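You operate a simulated robot arm through the tools that you are given. There is no shell and no other tool. Be economical: measure what you need, move in short steps, check, and stop when the job is done.

The job below is to be done with a simulated two-armed robot. You get a single attempt, and the scene is never put back.

## Task
Fit the test plug, press TEST, pull it out, clear the leak lamp.
Fine: plug into the yellow holder, then onto the tall cabinet's ledge; key selector to SAFE, then RUN; the mains stay on; the other controls and the red lock stay. Set down upright: grey test plug. Where these are worked on the way, their far stop is far enough and under half their travel is too little: key selector.

The check looks at the end state, three seconds after you hand in, the way a careful person would. Anything else that was tipped, shoved, dropped, spilled or broken makes it a failure.

## Robot
Two 6-joint arms with two-finger parallel grippers on one trunk, on a base that drives. Base frame: it is fixed to the floor where the robot stands at the start and does not move with it; the origin is under the middle of the robot, x ahead of it, y to its left, z up. Lengths are in mm, angles in rad, forces in N, time in s.
The left shoulder is at the start at [-89, 177, 806], the right one opposite. With the tool pointing down near the work surface each hand reaches from about 300 to 720 mm from the robot's upright axis, wherever it stands, measured 20 degrees to its own side. Places, roughly: blue valve [700, -1400, 1100]; fault button [500, -100, 1600]; green start button [500, 100, 1000]; green valve [400, -1600, 300]; heat dial [500, 0, 900]; key selector [500, -200, 1000]; lamps button [500, 200, 1600]; latch of the tall blue cabinet [500, -300, 1300]; ledge of the tall blue cabinet [500, -100, 600]; line coil selector [500, 100, 1500]; mains lever [500, 200, 700]; orange valve [700, -1800, 1100]; pump switch [500, -1200, 1200]; red stop key [500, 100, 900]; reset button [500, 100, 1600]; tall blue cabinet [800, -300, 1000]. Payload 1.57 kg a hand.
The TCP of each hand is the grasp point between the finger pads, 30 mm short of the fingertips. In the tool frame z runs along the fingers and y along their closing line. Largest opening 80 mm; finger width 17, thickness 12; the body of the gripper, 40 by 82 mm, starts 80 mm behind the TCP.
Orientation is that of the tool frame in the base frame, as [roll, pitch, yaw] about the fixed x, y, z axes, in that order (R = Rz(yaw) Ry(pitch) Rx(roll)). With the fingers straight down and closing along the base's y, the tool's x points along the base's -x, its y along +y and its z along -z.

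## Interface
- The arms move only by the tool move_arm. It takes "left_plan", "right_plan" or both (then of equal length, played together; a hand with none holds still); each is a list of rows, each an object of numbers (a shift or turn left out is 0, a gripper value left out holds the last): "dx", "dy", "dz": the shift along the tool's x, y, z in mm; "rx", "ry", "rz": the turn, a rotation vector about the tool's x, y, z in rad; "hand": the opening, from 0 (shut) to 1 (fully open). In form: [{"dx": .., "dy": .., "dz": .., "rx": .., "ry": .., "rz": .., "hand": ..}, ...]. A call has 1 to 8 rows; each row shifts and turns the commanded pose from where the row before left it, along the tool's axes as they then stand. A row lasts 0.2 s, in which the tool goes at most 50 mm and 0.15 rad; a call with a longer step from one row to the next is refused whole, and so is a gripper value outside its range. Where a pose cannot be reached the arm comes as near as it can. A force on the tool above 40 N (or 10 N above the force at the start of the call, whichever is more), or a blocked arm, ends the call early, and 0.2 s more pass. Each finger travels about 72 mm/s and halts on what it meets, pressing with about 32 N; the grip force reading is that of the motor and also rises with nothing between the fingers. The clock runs only during rows and for 0.2 s after the last one: add rows that do not move to give the fingers time. The reply holds the time, the measured pose of the TCP, the force on the tool along the base axes, the opening and the grip force, in the units named above and with some noise, with the torque about the TCP (base axes, N m) and any sound that the robot's microphone picked up, and new pictures: "show" is both (left out), scene, wrist or none (wrist: the cameras of the hands that moved).
- Cameras (640 x 400 px; columns grow to the right, rows downward): "scene" is now at [39, -39.8, 1553.3]; the picture's right is [-0.36, -0.93, 0.00], its down [-0.63, 0.24, -0.74] and it looks along [0.69, -0.27, -0.67] (base axes); focal length 277 px, centre (320, 200). "left" rides on the left gripper at [72, 7, -122] in its tool frame; the picture's right is [-0.09, 1.00, 0.00], its down [-0.84, -0.08, -0.54] and it looks along [-0.54, -0.05, 0.84] (tool axes); focal length 238 px, centre (320, 200). "right" rides on the right gripper at [72, -7, -122] in its tool frame; the picture's right is [0.09, 1.00, 0.00], its down [-0.84, 0.08, -0.54] and it looks along [-0.54, 0.05, 0.84] (tool axes); focal length 238 px, centre (320, 200). There is no depth. A picture from a camera that has moved, and an enlarged one, comes with that camera's place and axes in the base frame and with its lens. The place of the scene camera against the robot may be out by one fixed shift of up to 25 mm in any direction.
- slide_trunk(by): slides the trunk up (or, below 0, down) by that many mm; the arms and the scene camera ride with it, the base frame stays. It gives what a move gives, with no picture.
- roll_base(legs): drives the robot by 1 to 6 legs, each [ahead, left, turn to the left] in mm, mm and rad, along the robot's own axes; the way and the turn of a leg run together, so that a leg with both is an arc; at most 1500 mm and 3.142 rad a leg. The arms and the cameras ride along, it lands a little off, and it stops where it bumps. It gives what a move gives, and a new picture of the scene camera.
- head_to(pan, tilt): turns the head with the scene camera to pan (to the left, within 2.496 rad either way) and tilt (down, from -0.506 to 1.204), counted from straight ahead of the robot. It gives what a move gives, and a new picture of the scene camera.
- enlarge(camera, box): a new picture of the part [left, top, right, bottom] of that camera's present view, enlarged. It takes no simulated time.
- job_done(): hands the job in; it is judged then, once.

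Go step by step. Nothing tells you exact positions but the pictures and the camera data: compare them with the known pose of the tool, close in by small moves and look again before you grip or let go. The budget is 120 turns and 260 pictures, counting those below and the enlarged ones. Unless the task says otherwise, let go and move clear before handing in, and close with one line.

The tools are called after "Request:" as a command line: name --argument value ..., lists and objects as JSON in quotes. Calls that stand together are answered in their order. move_arm: Moves the arms, as the interface text tells. Its arguments: {"type":"object","properties":{"left_plan":{"type":"array","items":{"type":"object","properties":{"dx":{"type":"number"},"dy":{"type":"number"},"dz":{"type":"number"},"rx":{"type":"number"},"ry":{"type":"number"},"rz":{"type":"number"},"hand":{"type":"number"}}}},"right_plan":{"type":"array","items":{"type":"object","properties":{"dx":{"type":"number"},"dy":{"type":"number"},"dz":{"type":"number"},"rx":{"type":"number"},"ry":{"type":"number"},"rz":{"type":"number"},"hand":{"type":"number"}}}},"show":{"type":"string","enum":["both","scene","wrist","none"]}},"required":[]} The other tools are called the same way: slide_trunk (by) slides the trunk up or down; roll_base (legs) drives the base; head_to (pan, tilt) turns the head that bears the scene camera; enlarge (camera, box) takes an enlarged picture of a part of a camera's view; job_done () hands the job in.

At the start:

```text
clock: 0.0
left_position: [461.1, -19.8, 1114.6]
left_tool_rot: [3.141, 0.001, 3.142]
left_force: [0.6, 0.8, 0.2]
left_ft_torque: [0.04, 0.01, 0.02]
left_finger_gap: 80.1
left_gripper_force: 0.0
right_position: [369.6, -381.5, 1224.6]
right_tool_rot: [-3.141, 0.0, 3.141]
right_force: [0.1, -0.4, -0.5]
right_ft_torque: [-0.02, -0.05, -0.03]
right_finger_gap: 79.9
right_gripper_force: 0.1
trunk travel left (down, up): [-250.0, 78.0]
robot x, y, heading: [-1.5, -0.1, 0.001]
head pan, tilt: [-0.37, 0.737]
```

scene: 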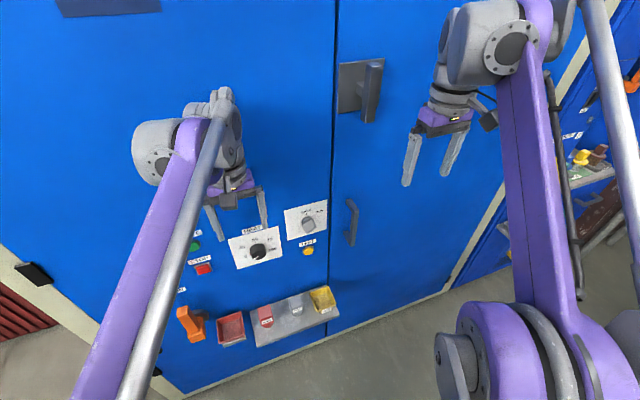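
right: 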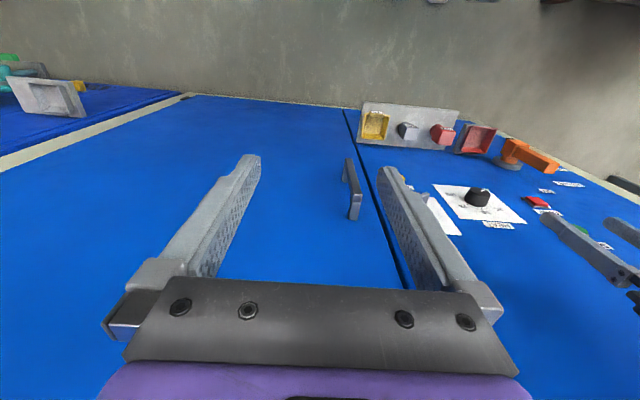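
left: 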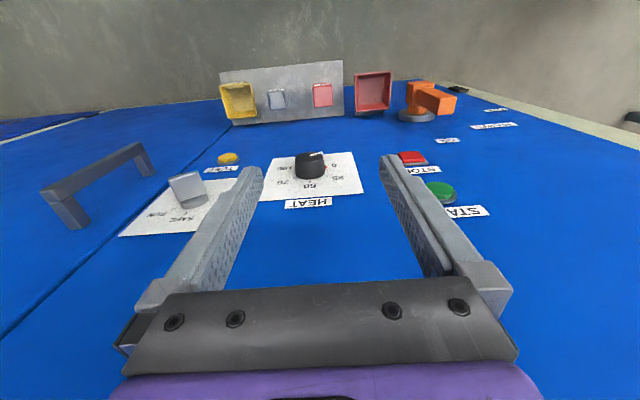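

I see the cabinet panel with the ledge (yellow holder, grey plug, red lock), the key selector and TEST. I'll look closer and read the labels first.

Request:
enlarge --camera "scene" --box '[160, 190, 370, 350]'

Request:
enlarge --camera "left" --box '[100, 50, 500, 250]'

Request:
head_to --pan 0.0 --tilt -0.1

```text
2.50 times, centred on (265, 270) of scene
camera zoom: at [39.0, -39.8, 1553.3], right [-0.36, -0.93, 0.0], down [-0.63, 0.24, -0.74], along [0.69, -0.27, -0.67], focal length 694 px, centre (458, 25)
```

zoom: 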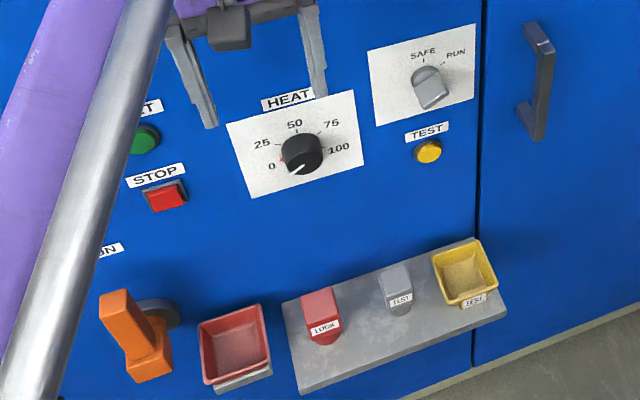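

```text
1.60 times, centred on (300, 150) of left
camera zoom: at [390.6, -14.8, 1236.5], right [0.09, 1.0, 0.0], down [0.84, -0.08, 0.54], along [0.54, -0.05, -0.84], focal length 381 px, centre (352, 280)
```

zoom: 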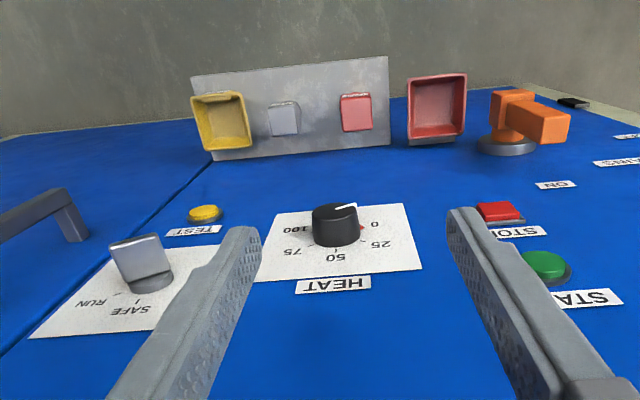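

```text
clock: 1.2
left_position: [461.5, -21.0, 1114.6]
left_tool_rot: [3.141, 0.0, 3.141]
left_force: [-0.1, 0.2, 0.3]
left_ft_torque: [0.0, -0.01, -0.04]
left_finger_gap: 80.0
left_gripper_force: 0.1
right_position: [368.9, -381.0, 1224.6]
right_tool_rot: [-3.141, 0.0, 3.142]
right_force: [-0.3, -0.1, 0.4]
right_ft_torque: [0.0, -0.03, -0.03]
right_finger_gap: 80.0
right_gripper_force: 0.1
trunk travel left (down, up): [-250.0, 78.0]
robot x, y, heading: [-0.3, -0.0, -0.001]
head pan, tilt: [0.0, -0.099]
camera scene: at [48.3, -9.7, 1629.0], right [0.0, -1.0, 0.0], down [0.1, 0.0, -1.0], along [1.0, 0.0, 0.1], focal length 277 px, centre (320, 200)
```

scene: 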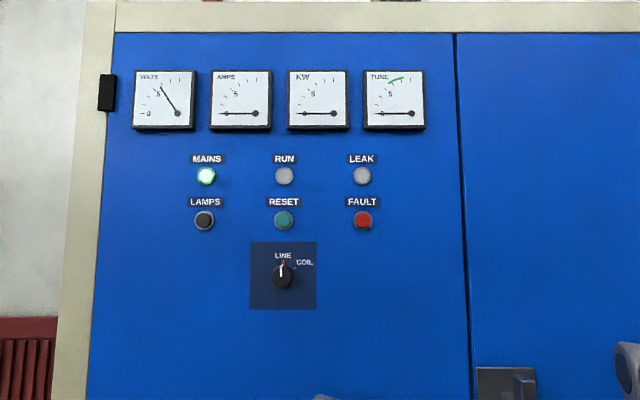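

Request:
enlarge --camera "left" --box '[110, 140, 250, 240]'

Request:
head_to --pan -0.25 --tilt 0.8

Request:
enlarge --camera "scene" --box '[240, 140, 360, 220]'

```text
4.00 times, centred on (180, 190) of left
camera zoom: at [390.6, -14.7, 1236.5], right [0.09, 1.0, 0.0], down [0.84, -0.08, 0.54], along [0.54, -0.05, -0.84], focal length 953 px, centre (880, 240)
```

zoom: 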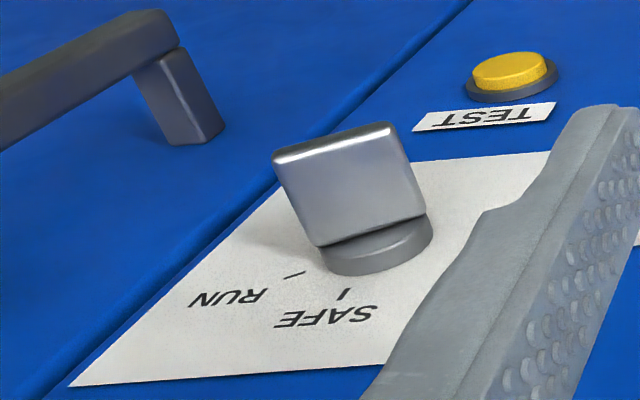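

```text
clock: 2.4
left_position: [460.7, -20.1, 1114.7]
left_tool_rot: [-3.141, 0.0, -3.141]
left_force: [0.3, -0.1, 0.4]
left_ft_torque: [-0.01, -0.02, -0.01]
left_finger_gap: 80.0
left_gripper_force: 0.0
right_position: [368.7, -383.1, 1226.0]
right_tool_rot: [-3.141, 0.001, 3.141]
right_force: [-0.3, 0.1, -0.2]
right_ft_torque: [0.0, 0.01, 0.0]
right_finger_gap: 80.0
right_gripper_force: 0.0
trunk travel left (down, up): [-250.0, 78.0]
robot x, y, heading: [1.5, -2.0, -0.001]
head pan, tilt: [-0.25, 0.799]
camera scene: at [39.4, -29.6, 1548.2], right [-0.25, -0.97, 0.0], down [-0.69, 0.18, -0.7], along [0.68, -0.17, -0.72], focal length 277 px, centre (320, 200)
```

scene: 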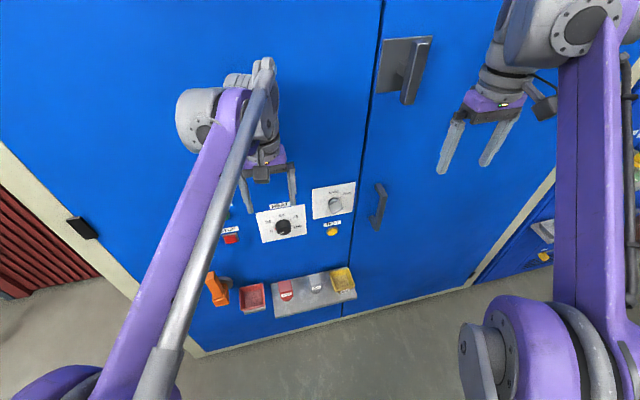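

```text
5.00 times, centred on (300, 180) of scene
camera zoom: at [39.4, -29.6, 1548.2], right [-0.25, -0.97, 0.0], down [-0.69, 0.18, -0.7], along [0.68, -0.17, -0.72], focal length 1387 px, centre (420, 300)
```

zoom: 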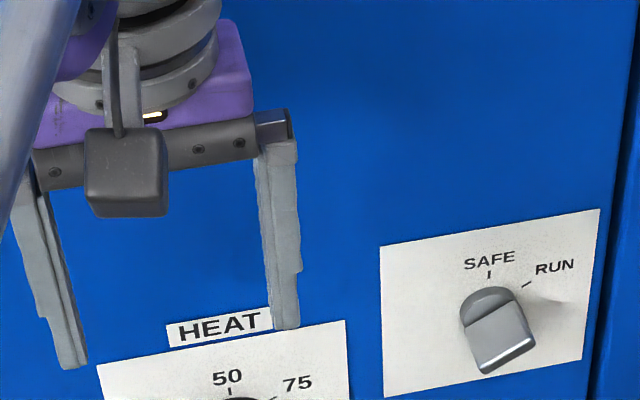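

The key stands at RUN and SAFE is one step counterclockwise. The key axis is near [., -182, 993]. I'll turn the right hand to point forward.

Request:
move_arm --right_plan '[{"ry": -0.149}, {"ry": -0.149}, {"ry": -0.149}, {"ry": -0.149}, {"ry": -0.149}, {"ry": -0.149}, {"ry": -0.149}, {"ry": -0.149}]' --show "none"

Request:
move_arm --right_plan '[{"ry": -0.149}, {"ry": -0.149}, {"ry": -0.081}, {"dx": 45, "dy": 45}, {"dx": 45, "dy": 45}, {"dx": 45, "dy": 45}, {"dx": 45, "dy": 45}]' --show "both"

```text
clock: 4.2
left_position: [463.0, -19.7, 1115.4]
left_tool_rot: [-3.141, 0.0, 3.141]
left_force: [0.5, 0.5, 0.3]
left_ft_torque: [0.01, -0.02, -0.02]
left_finger_gap: 80.1
left_gripper_force: 0.1
right_position: [392.3, -378.5, 1229.0]
right_tool_rot: [3.124, 1.195, -3.113]
right_force: [0.6, 0.5, -0.2]
right_ft_torque: [0.0, 0.0, -0.03]
right_finger_gap: 79.9
right_gripper_force: 0.1
trunk travel left (down, up): [-250.0, 78.0]
robot x, y, heading: [0.3, -1.2, 0.003]
head pan, tilt: [-0.25, 0.799]
```

```text
refused: row 4 steps farther than a row can; nothing moved
```

The first turn worked. I'll finish it and shift toward the key.

Request:
move_arm --right_plan '[{"ry": -0.149}, {"ry": -0.149}, {"ry": -0.081}, {"dx": 35, "dy": 33}, {"dx": 35, "dy": 33}, {"dx": 35, "dy": 33}, {"dx": 35, "dy": 33}, {"dx": 35, "dy": 33}]' --show "both"

```text
clock: 6.0
left_position: [461.5, -20.7, 1114.2]
left_tool_rot: [-3.141, 0.001, -3.141]
left_force: [0.8, 0.0, -0.3]
left_ft_torque: [0.01, 0.02, 0.0]
left_finger_gap: 80.1
left_gripper_force: 0.0
right_position: [367.8, -216.7, 1049.5]
right_tool_rot: [2.067, 1.57, 2.065]
right_force: [-0.4, 0.1, 0.7]
right_ft_torque: [-0.01, 0.0, -0.02]
right_finger_gap: 80.4
right_gripper_force: 0.0
trunk travel left (down, up): [-250.0, 78.0]
robot x, y, heading: [0.7, 1.7, 0.002]
head pan, tilt: [-0.25, 0.799]
camera scene: at [40.3, -30.0, 1548.2], right [-0.25, -0.97, 0.0], down [-0.7, 0.18, -0.7], along [0.68, -0.17, -0.72], focal length 277 px, centre (320, 200)
camera right: at [246.5, -221.9, 976.9], right [0.0, 1.0, -0.09], down [-0.54, 0.08, 0.84], along [0.84, 0.05, 0.54], focal length 238 px, centre (320, 200)
```

scene: 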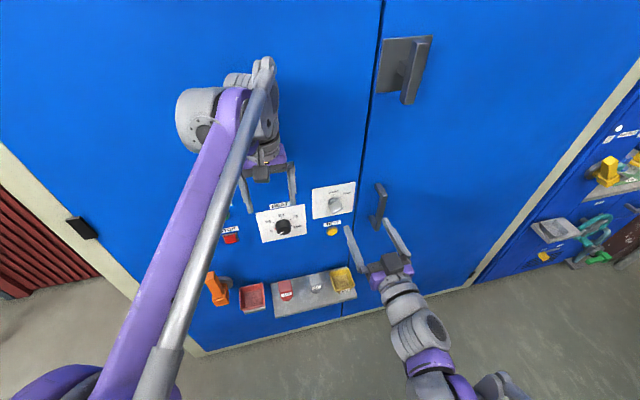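
right: 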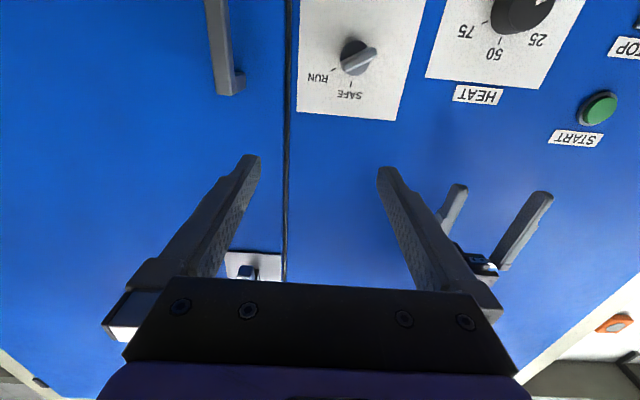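

Request:
enlarge --camera "right" --box '[280, 0, 440, 100]'

```text
4.00 times, centred on (360, 50) of right
camera zoom: at [246.5, -221.9, 976.9], right [0.0, 1.0, -0.09], down [-0.54, 0.08, 0.84], along [0.84, 0.05, 0.54], focal length 953 px, centre (160, 800)
```

zoom: 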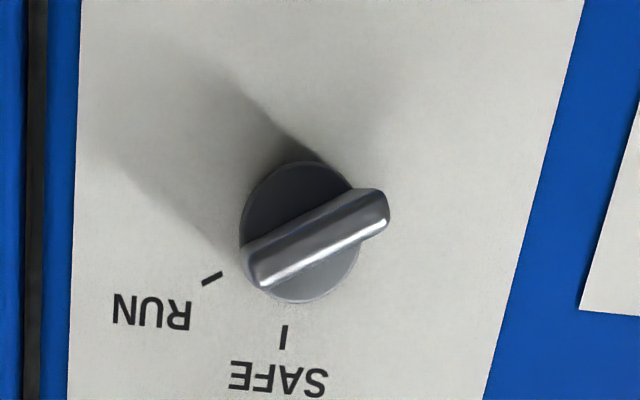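

Key axis is about y=-184, z=984, with 60° between RUN and SAFE. I'll align the hand and roll it to match the key bar.

Request:
move_arm --right_plan '[{"dx": 33, "dy": 16}, {"dx": 32.5, "dy": 16.5}, {"rz": 0.149}, {"rz": 0.149}, {"rz": 0.149}, {"rz": 0.149}, {"rz": 0.149}, {"rz": 0.149}]' --show "none"

Request:
move_arm --right_plan '[{"rz": 0.149, "hand": 0.6}, {"dz": 30}, {"dz": 10}, {}]' --show "both"

```text
clock: 7.8
left_position: [461.5, -20.6, 1114.9]
left_tool_rot: [-3.141, 0.001, 3.14]
left_force: [0.4, -0.1, -0.5]
left_ft_torque: [0.05, 0.0, -0.02]
left_finger_gap: 79.9
left_gripper_force: 0.2
right_position: [368.2, -185.9, 984.6]
right_tool_rot: [1.572, 0.675, 1.572]
right_force: [-0.4, 0.8, -0.7]
right_ft_torque: [0.0, -0.06, -0.02]
right_finger_gap: 80.1
right_gripper_force: 0.1
trunk travel left (down, up): [-250.0, 78.0]
robot x, y, heading: [2.7, 0.3, 0.002]
head pan, tilt: [-0.25, 0.799]
```

```text
clock: 8.8
left_position: [461.0, -20.2, 1114.5]
left_tool_rot: [-3.141, -0.001, -3.142]
left_force: [0.1, 0.6, 0.1]
left_ft_torque: [-0.04, 0.03, -0.01]
left_finger_gap: 80.2
left_gripper_force: 0.1
right_position: [409.6, -185.5, 984.6]
right_tool_rot: [1.568, 0.526, 1.576]
right_force: [-0.2, -0.3, -0.7]
right_ft_torque: [0.01, 0.01, 0.0]
right_finger_gap: 48.2
right_gripper_force: 0.0
trunk travel left (down, up): [-250.0, 78.0]
robot x, y, heading: [0.7, -2.5, -0.002]
head pan, tilt: [-0.25, 0.799]
camera scene: at [39.5, -29.6, 1548.2], right [-0.25, -0.97, 0.0], down [-0.69, 0.18, -0.7], along [0.68, -0.17, -0.72], focal length 277 px, centre (320, 200)
camera right: at [286.7, -125.9, 942.0], right [0.0, 0.58, 0.81], down [-0.54, -0.69, 0.49], along [0.84, -0.44, 0.31], focal length 238 px, centre (320, 200)
```

scene: 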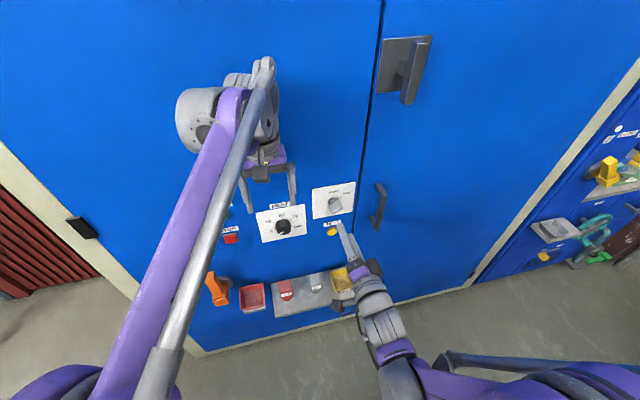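
right: 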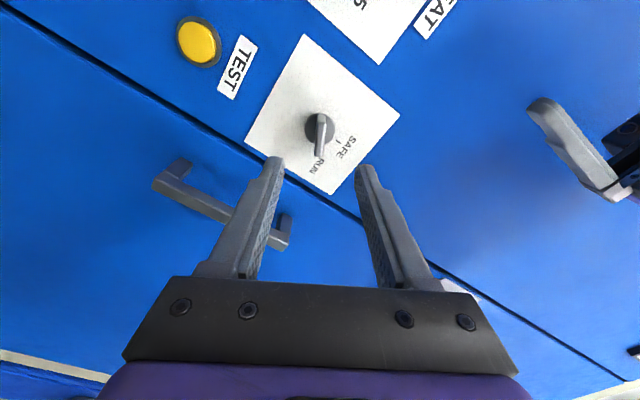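

The bar is vertical between the fingers. I'll advance to the bar.

Request:
move_arm --right_plan '[{"dz": 30}, {"dz": 30}, {"dz": 20}, {}]' --show "wrist"

```text
clock: 9.8
left_position: [460.2, -20.3, 1115.7]
left_tool_rot: [3.141, 0.0, -3.141]
left_force: [-0.1, 0.1, 0.9]
left_ft_torque: [0.01, -0.02, 0.02]
left_finger_gap: 80.0
left_gripper_force: 0.0
right_position: [488.8, -187.4, 985.2]
right_tool_rot: [1.571, 0.527, 1.578]
right_force: [-0.2, -0.4, -0.3]
right_ft_torque: [0.04, -0.01, 0.01]
right_finger_gap: 48.0
right_gripper_force: 0.0
trunk travel left (down, up): [-250.0, 78.0]
robot x, y, heading: [-1.6, -0.4, 0.0]
head pan, tilt: [-0.25, 0.799]
camera right: at [366.3, -128.2, 942.2], right [0.0, 0.58, 0.81], down [-0.54, -0.69, 0.49], along [0.84, -0.43, 0.31], focal length 238 px, centre (320, 200)
```

right: 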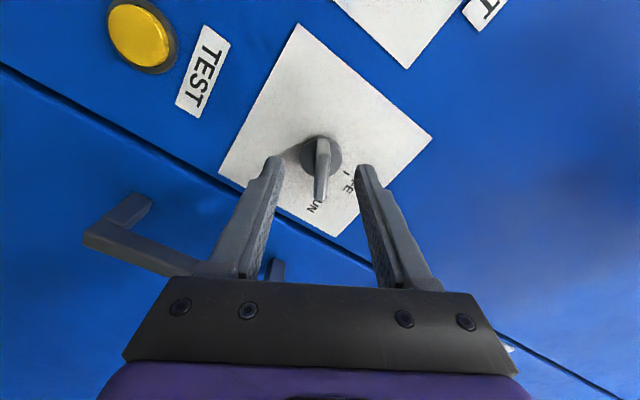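

Request:
move_arm --right_plan '[{"dz": 7}, {"hand": 0.0}, {}, {}, {}]' --show "wrist"

```text
clock: 11.0
left_position: [460.2, -19.7, 1115.0]
left_tool_rot: [3.141, 0.0, -3.142]
left_force: [0.1, -0.2, -0.2]
left_ft_torque: [-0.03, -0.02, -0.01]
left_finger_gap: 79.8
left_gripper_force: 0.1
right_position: [495.7, -186.5, 986.0]
right_tool_rot: [1.569, 0.526, 1.577]
right_force: [5.5, 1.6, 17.5]
right_ft_torque: [0.01, 0.56, 0.13]
right_finger_gap: 8.7
right_gripper_force: 27.3
trunk travel left (down, up): [-250.0, 78.0]
robot x, y, heading: [1.4, -0.8, 0.002]
head pan, tilt: [-0.25, 0.799]
camera right: at [373.0, -127.8, 942.7], right [-0.01, 0.58, 0.81], down [-0.54, -0.69, 0.49], along [0.84, -0.43, 0.32], focal length 238 px, centre (320, 200)
```

right: 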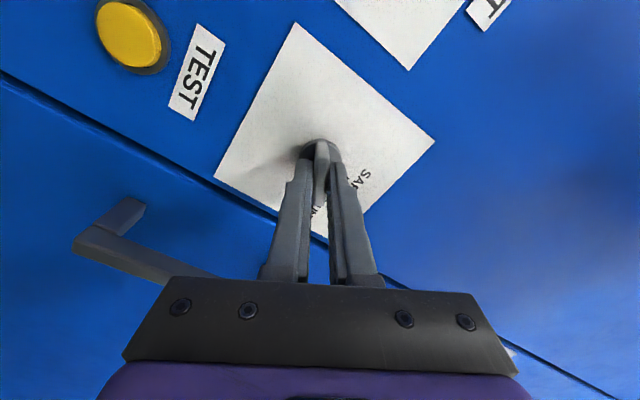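

Gripped (8.7 mm). I'll ease the side load slightly and turn to SAFE.

Request:
move_arm --right_plan '[{"dy": 1.5}, {"rz": -0.149}, {"rz": -0.149}, {"rz": -0.149}, {"rz": -0.149}, {"rz": -0.149}, {"rz": -0.149}, {"rz": -0.149}]' --show "wrist"

```text
clock: 12.8
left_position: [461.9, -18.1, 1114.6]
left_tool_rot: [-3.141, 0.001, -3.141]
left_force: [0.0, 0.0, 1.3]
left_ft_torque: [0.01, -0.01, 0.0]
left_finger_gap: 79.9
left_gripper_force: 0.0
right_position: [495.3, -185.3, 986.3]
right_tool_rot: [-1.697, 1.566, -1.688]
right_force: [-3.0, 17.2, -1.1]
right_ft_torque: [0.16, 0.71, -0.38]
right_finger_gap: 8.8
right_gripper_force: 28.0
right hand out of reach, approached as far as the arm can: row 1
trunk travel left (down, up): [-250.0, 78.0]
robot x, y, heading: [3.4, -3.0, 0.003]
head pan, tilt: [-0.25, 0.799]
camera right: at [373.5, -192.4, 913.7], right [-0.01, 1.0, -0.1], down [-0.54, 0.08, 0.84], along [0.84, 0.06, 0.54], focal length 238 px, centre (320, 200)
```

right: 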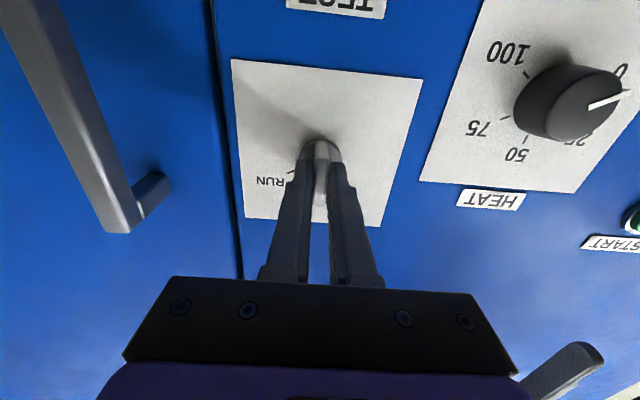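

Request:
move_arm --right_plan '[{"rz": -0.06}, {"rz": -0.04}, {}]' --show "none"

```text
clock: 13.6
left_position: [459.4, -23.5, 1116.7]
left_tool_rot: [3.141, 0.003, 3.14]
left_force: [-1.0, 0.7, -0.7]
left_ft_torque: [0.01, 0.0, 0.04]
left_finger_gap: 80.0
left_gripper_force: 0.1
right_position: [495.6, -186.8, 976.7]
right_tool_rot: [-2.17, 1.499, -2.14]
right_force: [0.2, -17.1, 18.6]
right_ft_torque: [0.43, -0.38, -1.03]
right_finger_gap: 10.2
right_gripper_force: 28.8
right hand out of reach, approached as far as the arm can: row 2
trunk travel left (down, up): [-250.0, 78.0]
robot x, y, heading: [3.0, 0.3, -0.003]
head pan, tilt: [-0.25, 0.799]
```

Stop felt. I'll open and back off.

Request:
move_arm --right_plan '[{"hand": 0.5}, {}, {}, {"dz": -35}, {"dz": -35}, {}]' --show "wrist"

Request:
enlarge --camera "right" --box '[220, 50, 420, 190]'

```text
clock: 15.0
left_position: [461.4, -19.5, 1114.7]
left_tool_rot: [3.141, 0.002, -3.141]
left_force: [-0.3, 0.0, 0.2]
left_ft_torque: [0.02, 0.01, 0.06]
left_finger_gap: 80.2
left_gripper_force: 0.1
right_position: [427.2, -188.0, 986.6]
right_tool_rot: [-1.581, 1.421, -1.573]
right_force: [-0.8, 0.3, 0.0]
right_ft_torque: [-0.03, 0.0, 0.04]
right_finger_gap: 39.9
right_gripper_force: 0.2
right hand out of reach, approached as far as the arm can: row 4
trunk travel left (down, up): [-250.0, 78.0]
robot x, y, heading: [-0.9, 0.8, -0.001]
head pan, tilt: [-0.25, 0.799]
camera right: at [304.2, -204.1, 915.1], right [-0.01, 0.97, -0.24], down [-0.54, 0.2, 0.82], along [0.84, 0.14, 0.52], focal length 238 px, centre (320, 200)
```

right: 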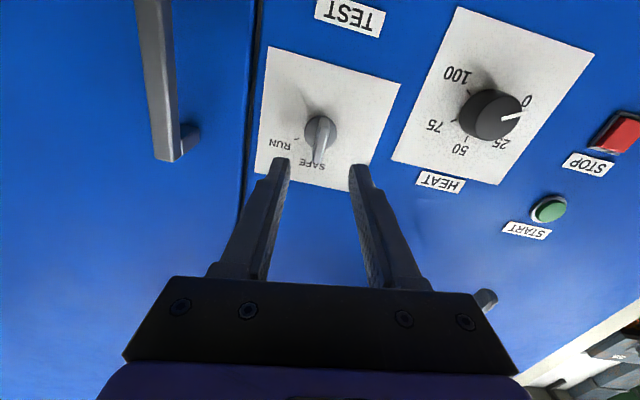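

```text
2.86 times, centred on (320, 120) of right
camera zoom: at [304.2, -204.1, 915.1], right [-0.01, 0.97, -0.24], down [-0.54, 0.2, 0.82], along [0.84, 0.14, 0.52], focal length 681 px, centre (320, 429)
```

zoom: 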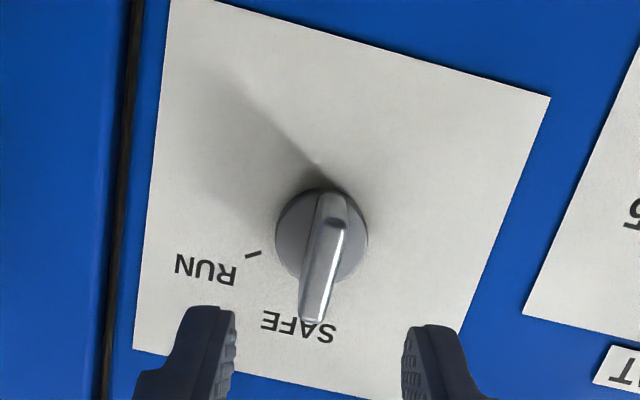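

Key is at SAFE. Now I'll turn the right hand to point down, and move the left hand aside.

Request:
move_arm --right_plan '[{"rz": 0.149, "dz": -40}, {"ry": 0.149}, {"ry": 0.149}, {"ry": 0.149}, {"ry": 0.149}, {"ry": 0.149}, {"ry": 0.149}, {"ry": 0.149}]' --left_plan '[{"dy": 40}, {"dy": 40}, {"dy": 40}, {"dy": 40}, {"dy": 40}, {"dy": 0}, {"dy": 0}, {}]' --show "none"

Request:
move_arm --right_plan '[{"ry": 0.149, "hand": 1}, {"ry": 0.149}, {"ry": 0.149}, {"ry": 0.081}]' --show "both"

```text
clock: 16.8
left_position: [462.0, 181.3, 1115.1]
left_tool_rot: [-3.142, 0.001, -3.142]
left_force: [-0.1, 0.6, 0.4]
left_ft_torque: [0.0, 0.01, 0.04]
left_finger_gap: 79.8
left_gripper_force: 0.0
right_position: [388.5, -182.4, 985.6]
right_tool_rot: [3.14, 0.636, -3.102]
right_force: [0.0, -0.9, 0.3]
right_ft_torque: [-0.02, -0.05, 0.02]
right_finger_gap: 40.0
right_gripper_force: 0.1
right hand out of reach, approached as far as the arm can: row 3
trunk travel left (down, up): [-250.0, 78.0]
robot x, y, heading: [-2.8, -2.0, 0.007]
head pan, tilt: [-0.25, 0.799]
```

```text
clock: 17.8
left_position: [462.4, 179.4, 1116.2]
left_tool_rot: [-3.141, -0.001, 3.14]
left_force: [1.1, 0.5, -0.5]
left_ft_torque: [-0.03, -0.02, 0.0]
left_finger_gap: 80.1
left_gripper_force: 0.0
right_position: [387.5, -181.8, 987.5]
right_tool_rot: [3.14, 0.108, -3.102]
right_force: [0.3, -0.4, -0.4]
right_ft_torque: [-0.01, -0.01, -0.01]
right_finger_gap: 80.1
right_gripper_force: 0.0
trunk travel left (down, up): [-250.0, 78.0]
robot x, y, heading: [2.5, -0.7, -0.0]
head pan, tilt: [-0.25, 0.799]
camera scene: at [39.8, -29.6, 1548.1], right [-0.25, -0.97, 0.0], down [-0.69, 0.18, -0.7], along [0.68, -0.17, -0.72], focal length 277 px, centre (320, 200)
camera right: at [303.3, -189.7, 1099.5], right [-0.13, 0.99, -0.01], down [0.77, 0.11, 0.63], along [0.62, 0.08, -0.78], focal length 238 px, centre (320, 200)
```

scene: 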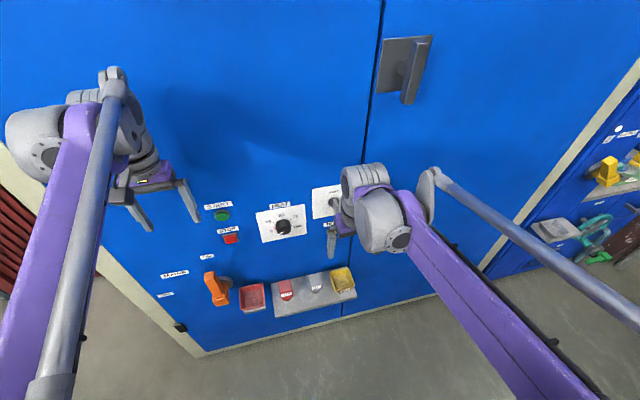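
right: 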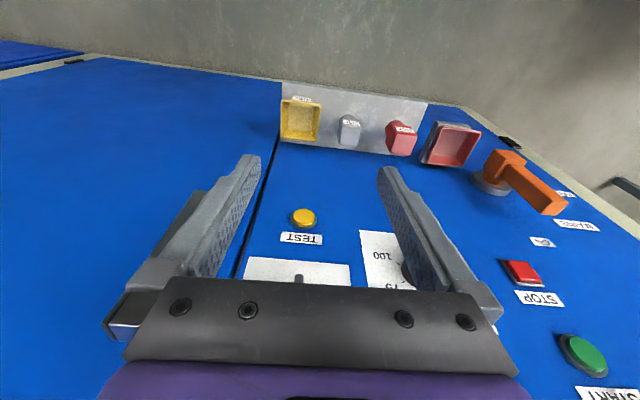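

Request:
move_arm --right_plan '[{"ry": 0.108, "rz": 0.04}, {"dz": 48}, {"dz": 48}, {"dz": 48}, {"dz": 40, "dy": 20}]' --show "wrist"

Request:
enlarge --camera "right" --box '[240, 50, 480, 200]'

```text
clock: 19.0
left_position: [462.3, 181.7, 1115.6]
left_tool_rot: [3.141, -0.001, -3.142]
left_force: [0.4, -0.3, 0.1]
left_ft_torque: [0.0, 0.06, 0.04]
left_finger_gap: 80.1
left_gripper_force: 0.1
right_position: [388.2, -161.2, 802.3]
right_tool_rot: [3.139, 0.001, 3.14]
right_force: [0.3, -0.8, -0.6]
right_ft_torque: [-0.01, 0.03, -0.01]
right_finger_gap: 80.1
right_gripper_force: 0.2
trunk travel left (down, up): [-250.0, 78.0]
robot x, y, heading: [0.1, 0.7, 0.001]
head pan, tilt: [-0.25, 0.799]
camera right: at [315.8, -166.0, 923.2], right [-0.09, 1.0, 0.0], down [0.84, 0.07, 0.54], along [0.54, 0.05, -0.84], focal length 238 px, centre (320, 200)
```

right: 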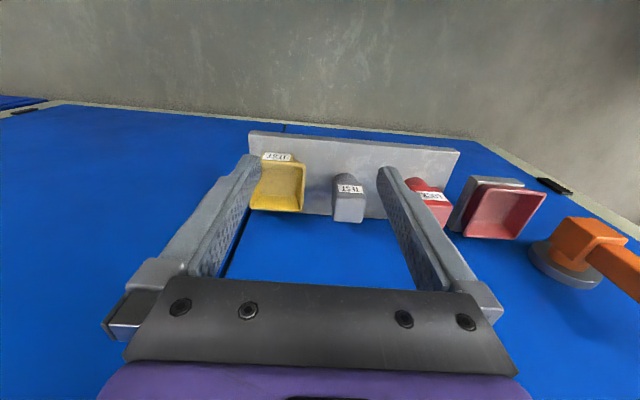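

```text
2.67 times, centred on (360, 125) of right
camera zoom: at [315.8, -166.0, 923.2], right [-0.09, 1.0, 0.0], down [0.84, 0.07, 0.54], along [0.54, 0.05, -0.84], focal length 636 px, centre (213, 400)
```

zoom: 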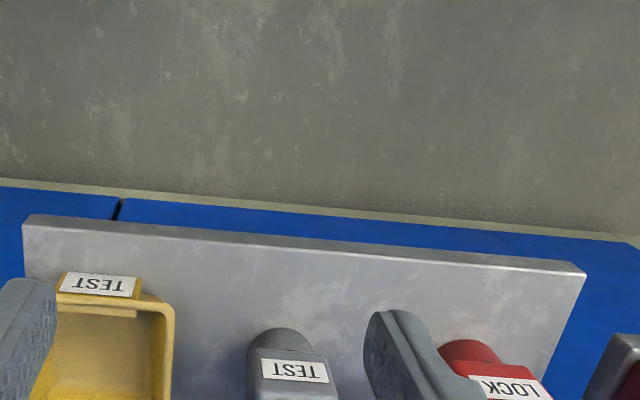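

Plug is near [467, -120, ~690]. I'll move above it and look.

Request:
move_arm --right_plan '[{"dy": 20, "dx": -30}, {"dy": 21, "dx": -30}, {"dz": 25}]' --show "wrist"

Request:
enlarge --camera "right" --box '[200, 100, 440, 300]'

Request:
enlarge --camera "scene" --box '[220, 240, 380, 340]'

```text
clock: 19.8
left_position: [461.5, 179.1, 1115.7]
left_tool_rot: [-3.141, 0.0, -3.139]
left_force: [-0.2, -0.3, 0.1]
left_ft_torque: [-0.04, -0.04, 0.03]
left_finger_gap: 79.8
left_gripper_force: 0.1
right_position: [448.5, -119.6, 778.9]
right_tool_rot: [3.135, 0.002, 3.141]
right_force: [0.1, -0.5, -0.6]
right_ft_torque: [0.0, -0.01, -0.01]
right_finger_gap: 79.8
right_gripper_force: 0.0
trunk travel left (down, up): [-250.0, 78.0]
robot x, y, heading: [0.1, -1.7, 0.002]
head pan, tilt: [-0.25, 0.799]
camera right: at [375.8, -124.5, 898.9], right [-0.09, 1.0, 0.0], down [0.84, 0.07, 0.54], along [0.54, 0.05, -0.84], focal length 238 px, centre (320, 200)
```

right: 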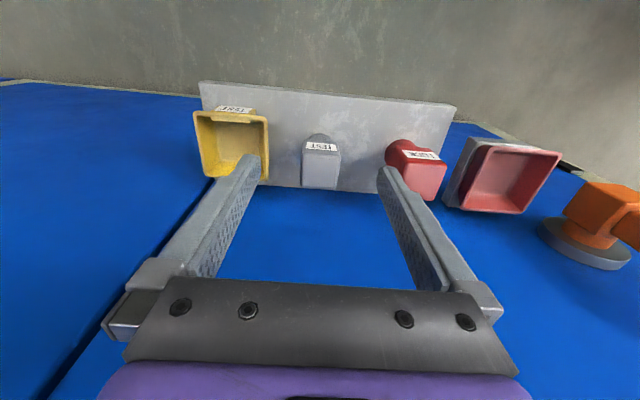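

```text
2.00 times, centred on (320, 200) of right
camera zoom: at [375.8, -124.5, 898.9], right [-0.09, 1.0, 0.0], down [0.84, 0.07, 0.54], along [0.54, 0.05, -0.84], focal length 477 px, centre (320, 200)
```

zoom: 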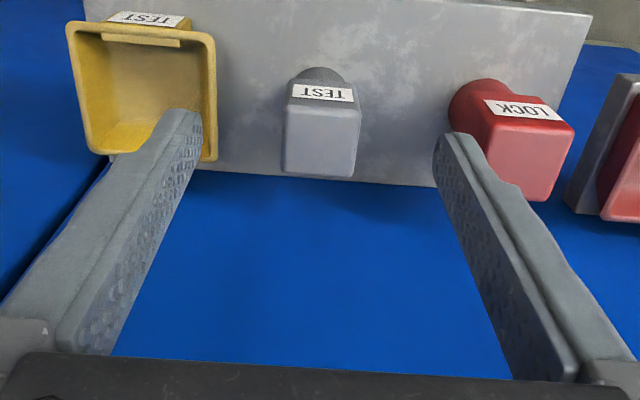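

```text
4.00 times, centred on (300, 290) of scene
camera zoom: at [39.6, -30.0, 1548.1], right [-0.25, -0.97, 0.0], down [-0.69, 0.18, -0.7], along [0.68, -0.17, -0.72], focal length 1110 px, centre (400, -160)
```

zoom: 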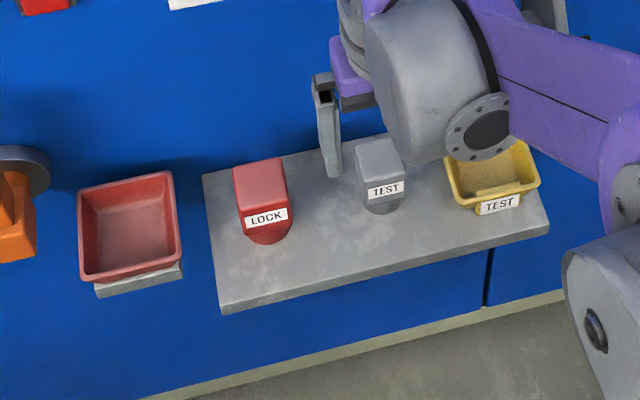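

Plug box center about [472, -116], top about z 696. The ledge is at about 650 and the holder at about [469, -202]. I'll tilt the hand back so the wrist stays clear of the key, then line up.

Request:
move_arm --right_plan '[{"ry": -0.134}, {"ry": -0.133}, {"ry": -0.133}, {"dx": -22.1, "dz": 9.3, "dy": 4}, {"dx": 12, "dz": 28}, {}]' --show "both"

Request:
enlarge --camera "right" --box '[180, 80, 460, 280]'

```text
clock: 21.2
left_position: [461.4, 180.5, 1115.5]
left_tool_rot: [-3.141, 0.001, 3.141]
left_force: [-0.4, 0.4, 0.2]
left_ft_torque: [0.0, 0.0, -0.01]
left_finger_gap: 80.2
left_gripper_force: 0.0
right_position: [472.7, -115.7, 748.3]
right_tool_rot: [3.137, 0.404, 3.137]
right_force: [-0.2, 1.2, -0.1]
right_ft_torque: [-0.02, 0.02, 0.01]
right_finger_gap: 79.8
right_gripper_force: 0.0
trunk travel left (down, up): [-250.0, 78.0]
robot x, y, heading: [-1.7, -2.2, -0.001]
head pan, tilt: [-0.25, 0.799]
camera scene: at [39.1, -29.6, 1548.2], right [-0.25, -0.97, 0.0], down [-0.69, 0.18, -0.7], along [0.68, -0.17, -0.72], focal length 277 px, centre (320, 200)
camera right: at [358.1, -120.3, 831.3], right [-0.08, 1.0, -0.03], down [0.56, 0.07, 0.83], along [0.83, 0.05, -0.56], focal length 238 px, centre (320, 200)
```

scene: 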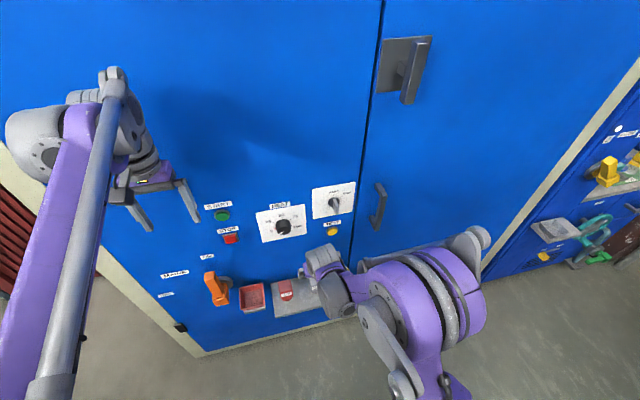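
right: 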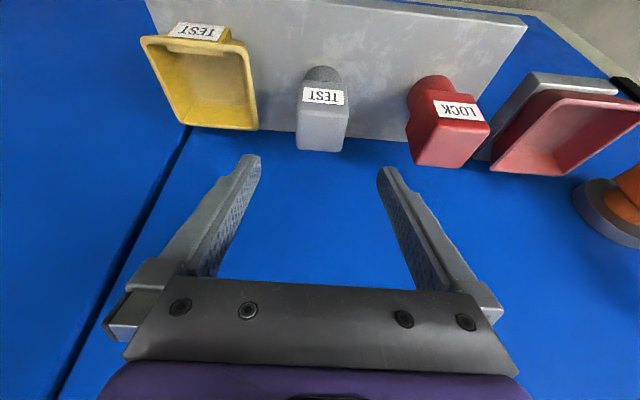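

```text
2.00 times, centred on (320, 180) of right
camera zoom: at [358.1, -120.3, 831.3], right [-0.08, 1.0, -0.03], down [0.56, 0.07, 0.83], along [0.83, 0.05, -0.56], focal length 477 px, centre (320, 240)
```

zoom: 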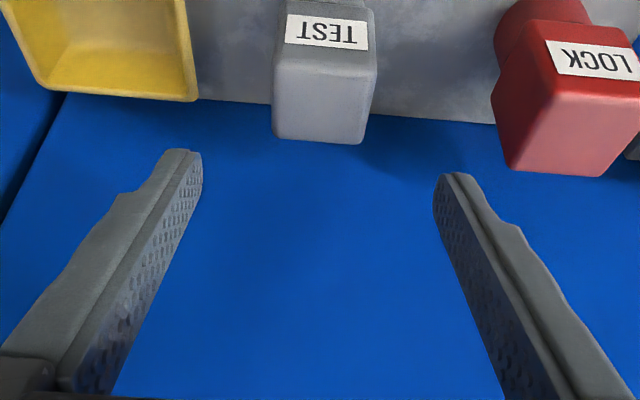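

Request:
move_arm --right_plan '[{"dx": 13.3, "dz": 20.4}, {"dx": 13.3, "dz": 20.4}, {}]' --show "wrist"

Request:
enlarge --camera "right" --box '[180, 60, 460, 260]'

```text
clock: 22.0
left_position: [461.9, 179.4, 1115.8]
left_tool_rot: [-3.141, 0.001, -3.141]
left_force: [0.5, -0.5, -0.5]
left_ft_torque: [0.0, -0.04, 0.02]
left_finger_gap: 79.9
left_gripper_force: 0.0
right_position: [463.6, -113.7, 698.6]
right_tool_rot: [3.137, 0.403, 3.142]
right_force: [-0.5, 0.1, -0.2]
right_ft_torque: [-0.01, -0.01, 0.01]
right_finger_gap: 79.7
right_gripper_force: 0.0
trunk travel left (down, up): [-250.0, 78.0]
robot x, y, heading: [-0.4, 1.3, -0.0]
head pan, tilt: [-0.25, 0.799]
camera right: at [349.5, -119.8, 782.8], right [-0.08, 1.0, -0.03], down [0.56, 0.07, 0.83], along [0.83, 0.05, -0.56], focal length 238 px, centre (320, 200)
```

right: 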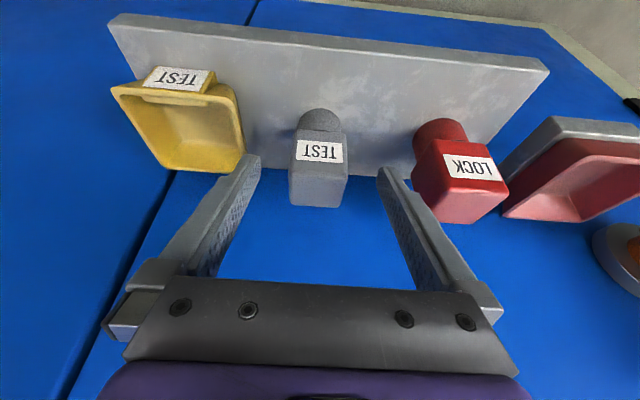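

```text
2.00 times, centred on (320, 160) of right
camera zoom: at [349.5, -119.8, 782.8], right [-0.08, 1.0, -0.03], down [0.56, 0.07, 0.83], along [0.83, 0.05, -0.56], focal length 477 px, centre (320, 280)
```

zoom: 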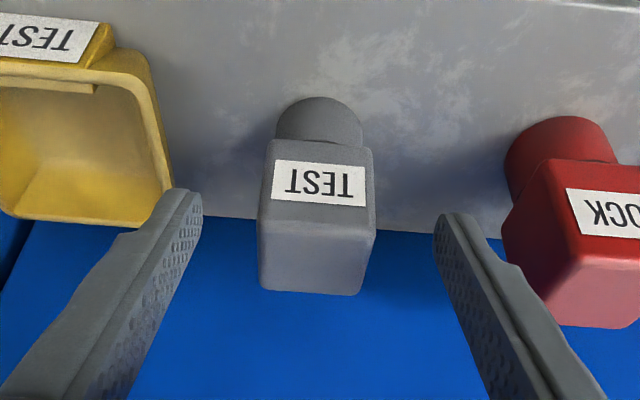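

Better triangulation: plug box z 652–690, center [477, -114], ledge about 620; holder rim about 645, center [480, -211]. I'll lower and grip.

Request:
move_arm --right_plan '[{"dx": -0.7, "dz": 20}, {}, {"hand": 0.0}, {}, {}, {}]' --show "wrist"

```text
clock: 23.4
left_position: [461.5, 180.8, 1114.9]
left_tool_rot: [-3.141, 0.001, -3.141]
left_force: [0.0, -0.2, -0.2]
left_ft_torque: [-0.03, 0.0, 0.01]
left_finger_gap: 80.1
left_gripper_force: 0.0
right_position: [471.8, -115.2, 681.6]
right_tool_rot: [3.136, 0.403, 3.138]
right_force: [-0.7, -0.3, 0.2]
right_ft_torque: [-0.02, 0.01, -0.03]
right_finger_gap: 37.5
right_gripper_force: 32.2
trunk travel left (down, up): [-250.0, 78.0]
robot x, y, heading: [1.6, -2.9, 0.002]
head pan, tilt: [-0.25, 0.799]
camera right: at [358.1, -119.5, 764.8], right [-0.08, 1.0, -0.03], down [0.56, 0.07, 0.83], along [0.83, 0.05, -0.56], focal length 238 px, centre (320, 200)
```

right: 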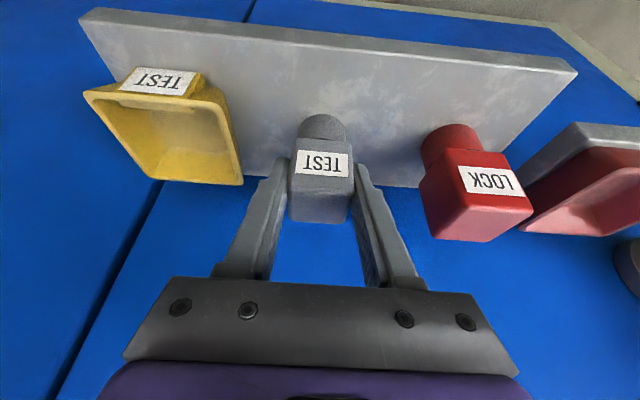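

Gripped. Lift 55 mm and shift over the holder.

Request:
move_arm --right_plan '[{"dx": -10.7, "dz": -25.3}, {"dx": -10.7, "dz": -25.3}, {"dy": -32}, {"dy": -32}, {"dy": -32}, {}]' --show "both"

Request:
enlarge --camera "right" --box '[180, 60, 460, 260]'

```text
clock: 24.8
left_position: [462.3, 180.4, 1115.0]
left_tool_rot: [-3.142, -0.001, 3.141]
left_force: [0.8, 0.2, 0.6]
left_ft_torque: [-0.02, 0.01, 0.01]
left_finger_gap: 80.0
left_gripper_force: 0.1
right_position: [471.1, -210.3, 737.1]
right_tool_rot: [3.138, 0.403, 3.141]
right_force: [0.5, -0.1, 0.0]
right_ft_torque: [0.0, 0.03, 0.03]
right_finger_gap: 0.1
right_gripper_force: 21.4
trunk travel left (down, up): [-250.0, 78.0]
robot x, y, heading: [0.7, -1.3, -0.004]
head pan, tilt: [-0.25, 0.799]
camera scene: at [39.4, -29.2, 1548.2], right [-0.25, -0.97, 0.0], down [-0.69, 0.18, -0.7], along [0.68, -0.17, -0.72], focal length 277 px, centre (320, 200)
camera right: at [357.0, -214.9, 820.4], right [-0.08, 1.0, -0.03], down [0.56, 0.07, 0.83], along [0.83, 0.05, -0.56], focal length 238 px, centre (320, 200)
```

scene: 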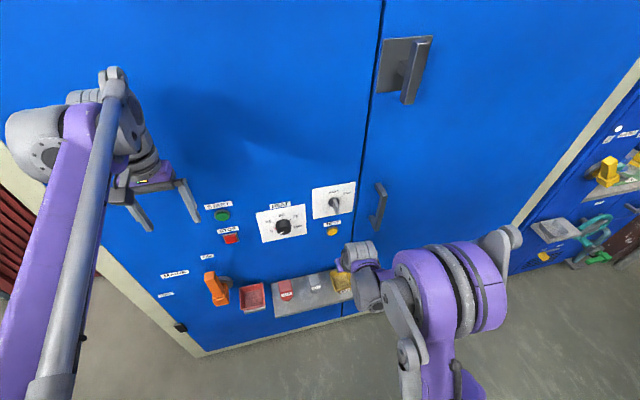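
right: 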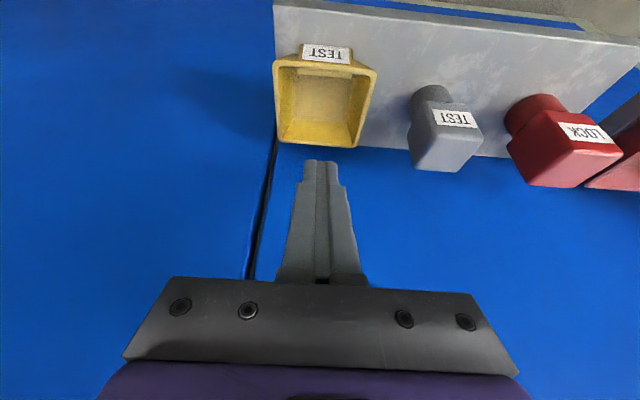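

```text
2.00 times, centred on (320, 160) of right
camera zoom: at [357.0, -214.9, 820.4], right [-0.08, 1.0, -0.03], down [0.56, 0.07, 0.83], along [0.83, 0.05, -0.56], focal length 477 px, centre (320, 280)
```

zoom: 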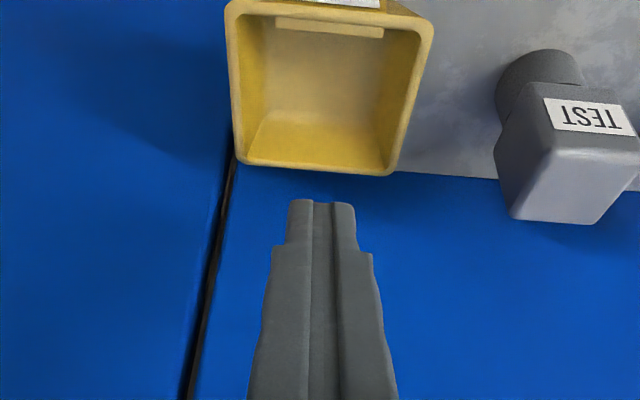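

The plug slipped out of the grip and still stands in place. I'll go back, grip lower, and lift slowly.

Request:
move_arm --right_plan '[{"hand": 1}, {}, {"dy": 32}, {"dy": 32}, {"dy": 32}, {"dx": 11.8, "dz": 32.4}, {"dx": 8, "dz": 21}, {}]' --show "wrist"

Request:
enlarge --camera "right" --box '[220, 90, 420, 240]'

```text
clock: 26.6
left_position: [460.8, 180.9, 1115.7]
left_tool_rot: [3.141, 0.001, -3.141]
left_force: [-1.1, 0.2, 0.8]
left_ft_torque: [-0.03, -0.01, 0.02]
left_finger_gap: 79.7
left_gripper_force: 0.1
right_position: [474.6, -114.6, 680.1]
right_tool_rot: [3.137, 0.402, 3.139]
right_force: [-0.3, 0.3, -0.3]
right_ft_torque: [-0.02, 0.02, -0.01]
right_finger_gap: 80.0
right_gripper_force: 0.1
trunk travel left (down, up): [-250.0, 78.0]
robot x, y, heading: [-0.2, 1.9, -0.0]
head pan, tilt: [-0.25, 0.799]
camera right: at [360.3, -119.5, 762.8], right [-0.08, 1.0, -0.03], down [0.56, 0.07, 0.83], along [0.83, 0.05, -0.56], focal length 238 px, centre (320, 200)
```

right: 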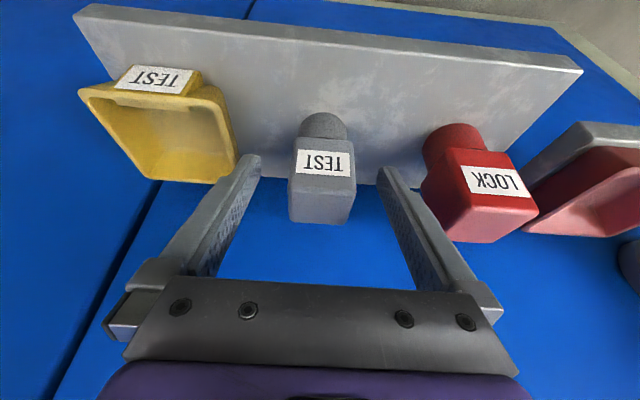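

```text
2.67 times, centred on (320, 165) of right
camera zoom: at [360.3, -119.5, 762.8], right [-0.08, 1.0, -0.03], down [0.56, 0.07, 0.83], along [0.83, 0.05, -0.56], focal length 636 px, centre (320, 293)
```

zoom: 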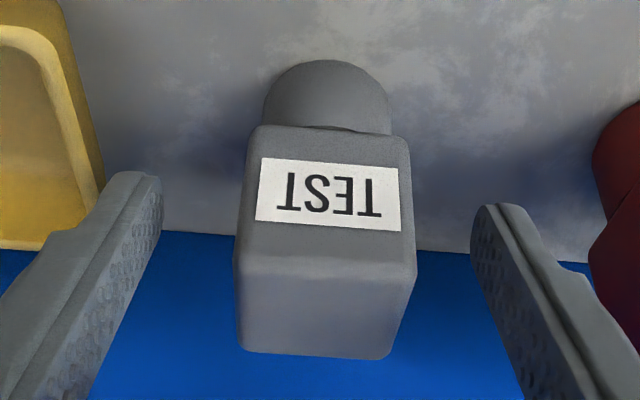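

Request:
move_arm --right_plan '[{"dx": 4.7, "dz": 11}, {"hand": 0.0}, {}, {}, {}, {}, {"dx": -1.9, "dz": -4.6}, {"dx": -1.9, "dz": -4.6}]' --show "wrist"

```text
clock: 28.4
left_position: [461.3, 179.8, 1115.7]
left_tool_rot: [3.141, 0.0, 3.141]
left_force: [0.1, -0.3, -0.1]
left_ft_torque: [0.04, 0.02, -0.03]
left_finger_gap: 79.9
left_gripper_force: 0.0
right_position: [474.4, -114.3, 678.2]
right_tool_rot: [3.136, 0.403, 3.136]
right_force: [-0.1, 0.0, -1.7]
right_ft_torque: [0.0, 0.0, 0.03]
right_finger_gap: 37.5
right_gripper_force: 31.6
trunk travel left (down, up): [-250.0, 78.0]
robot x, y, heading: [2.7, 4.1, -0.001]
head pan, tilt: [-0.25, 0.799]
camera right: at [360.3, -120.1, 760.8], right [-0.08, 1.0, -0.03], down [0.56, 0.07, 0.83], along [0.83, 0.05, -0.56], focal length 238 px, centre (320, 200)
```

right: 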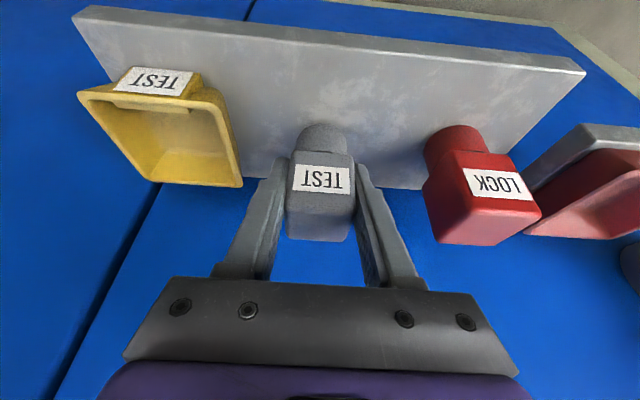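

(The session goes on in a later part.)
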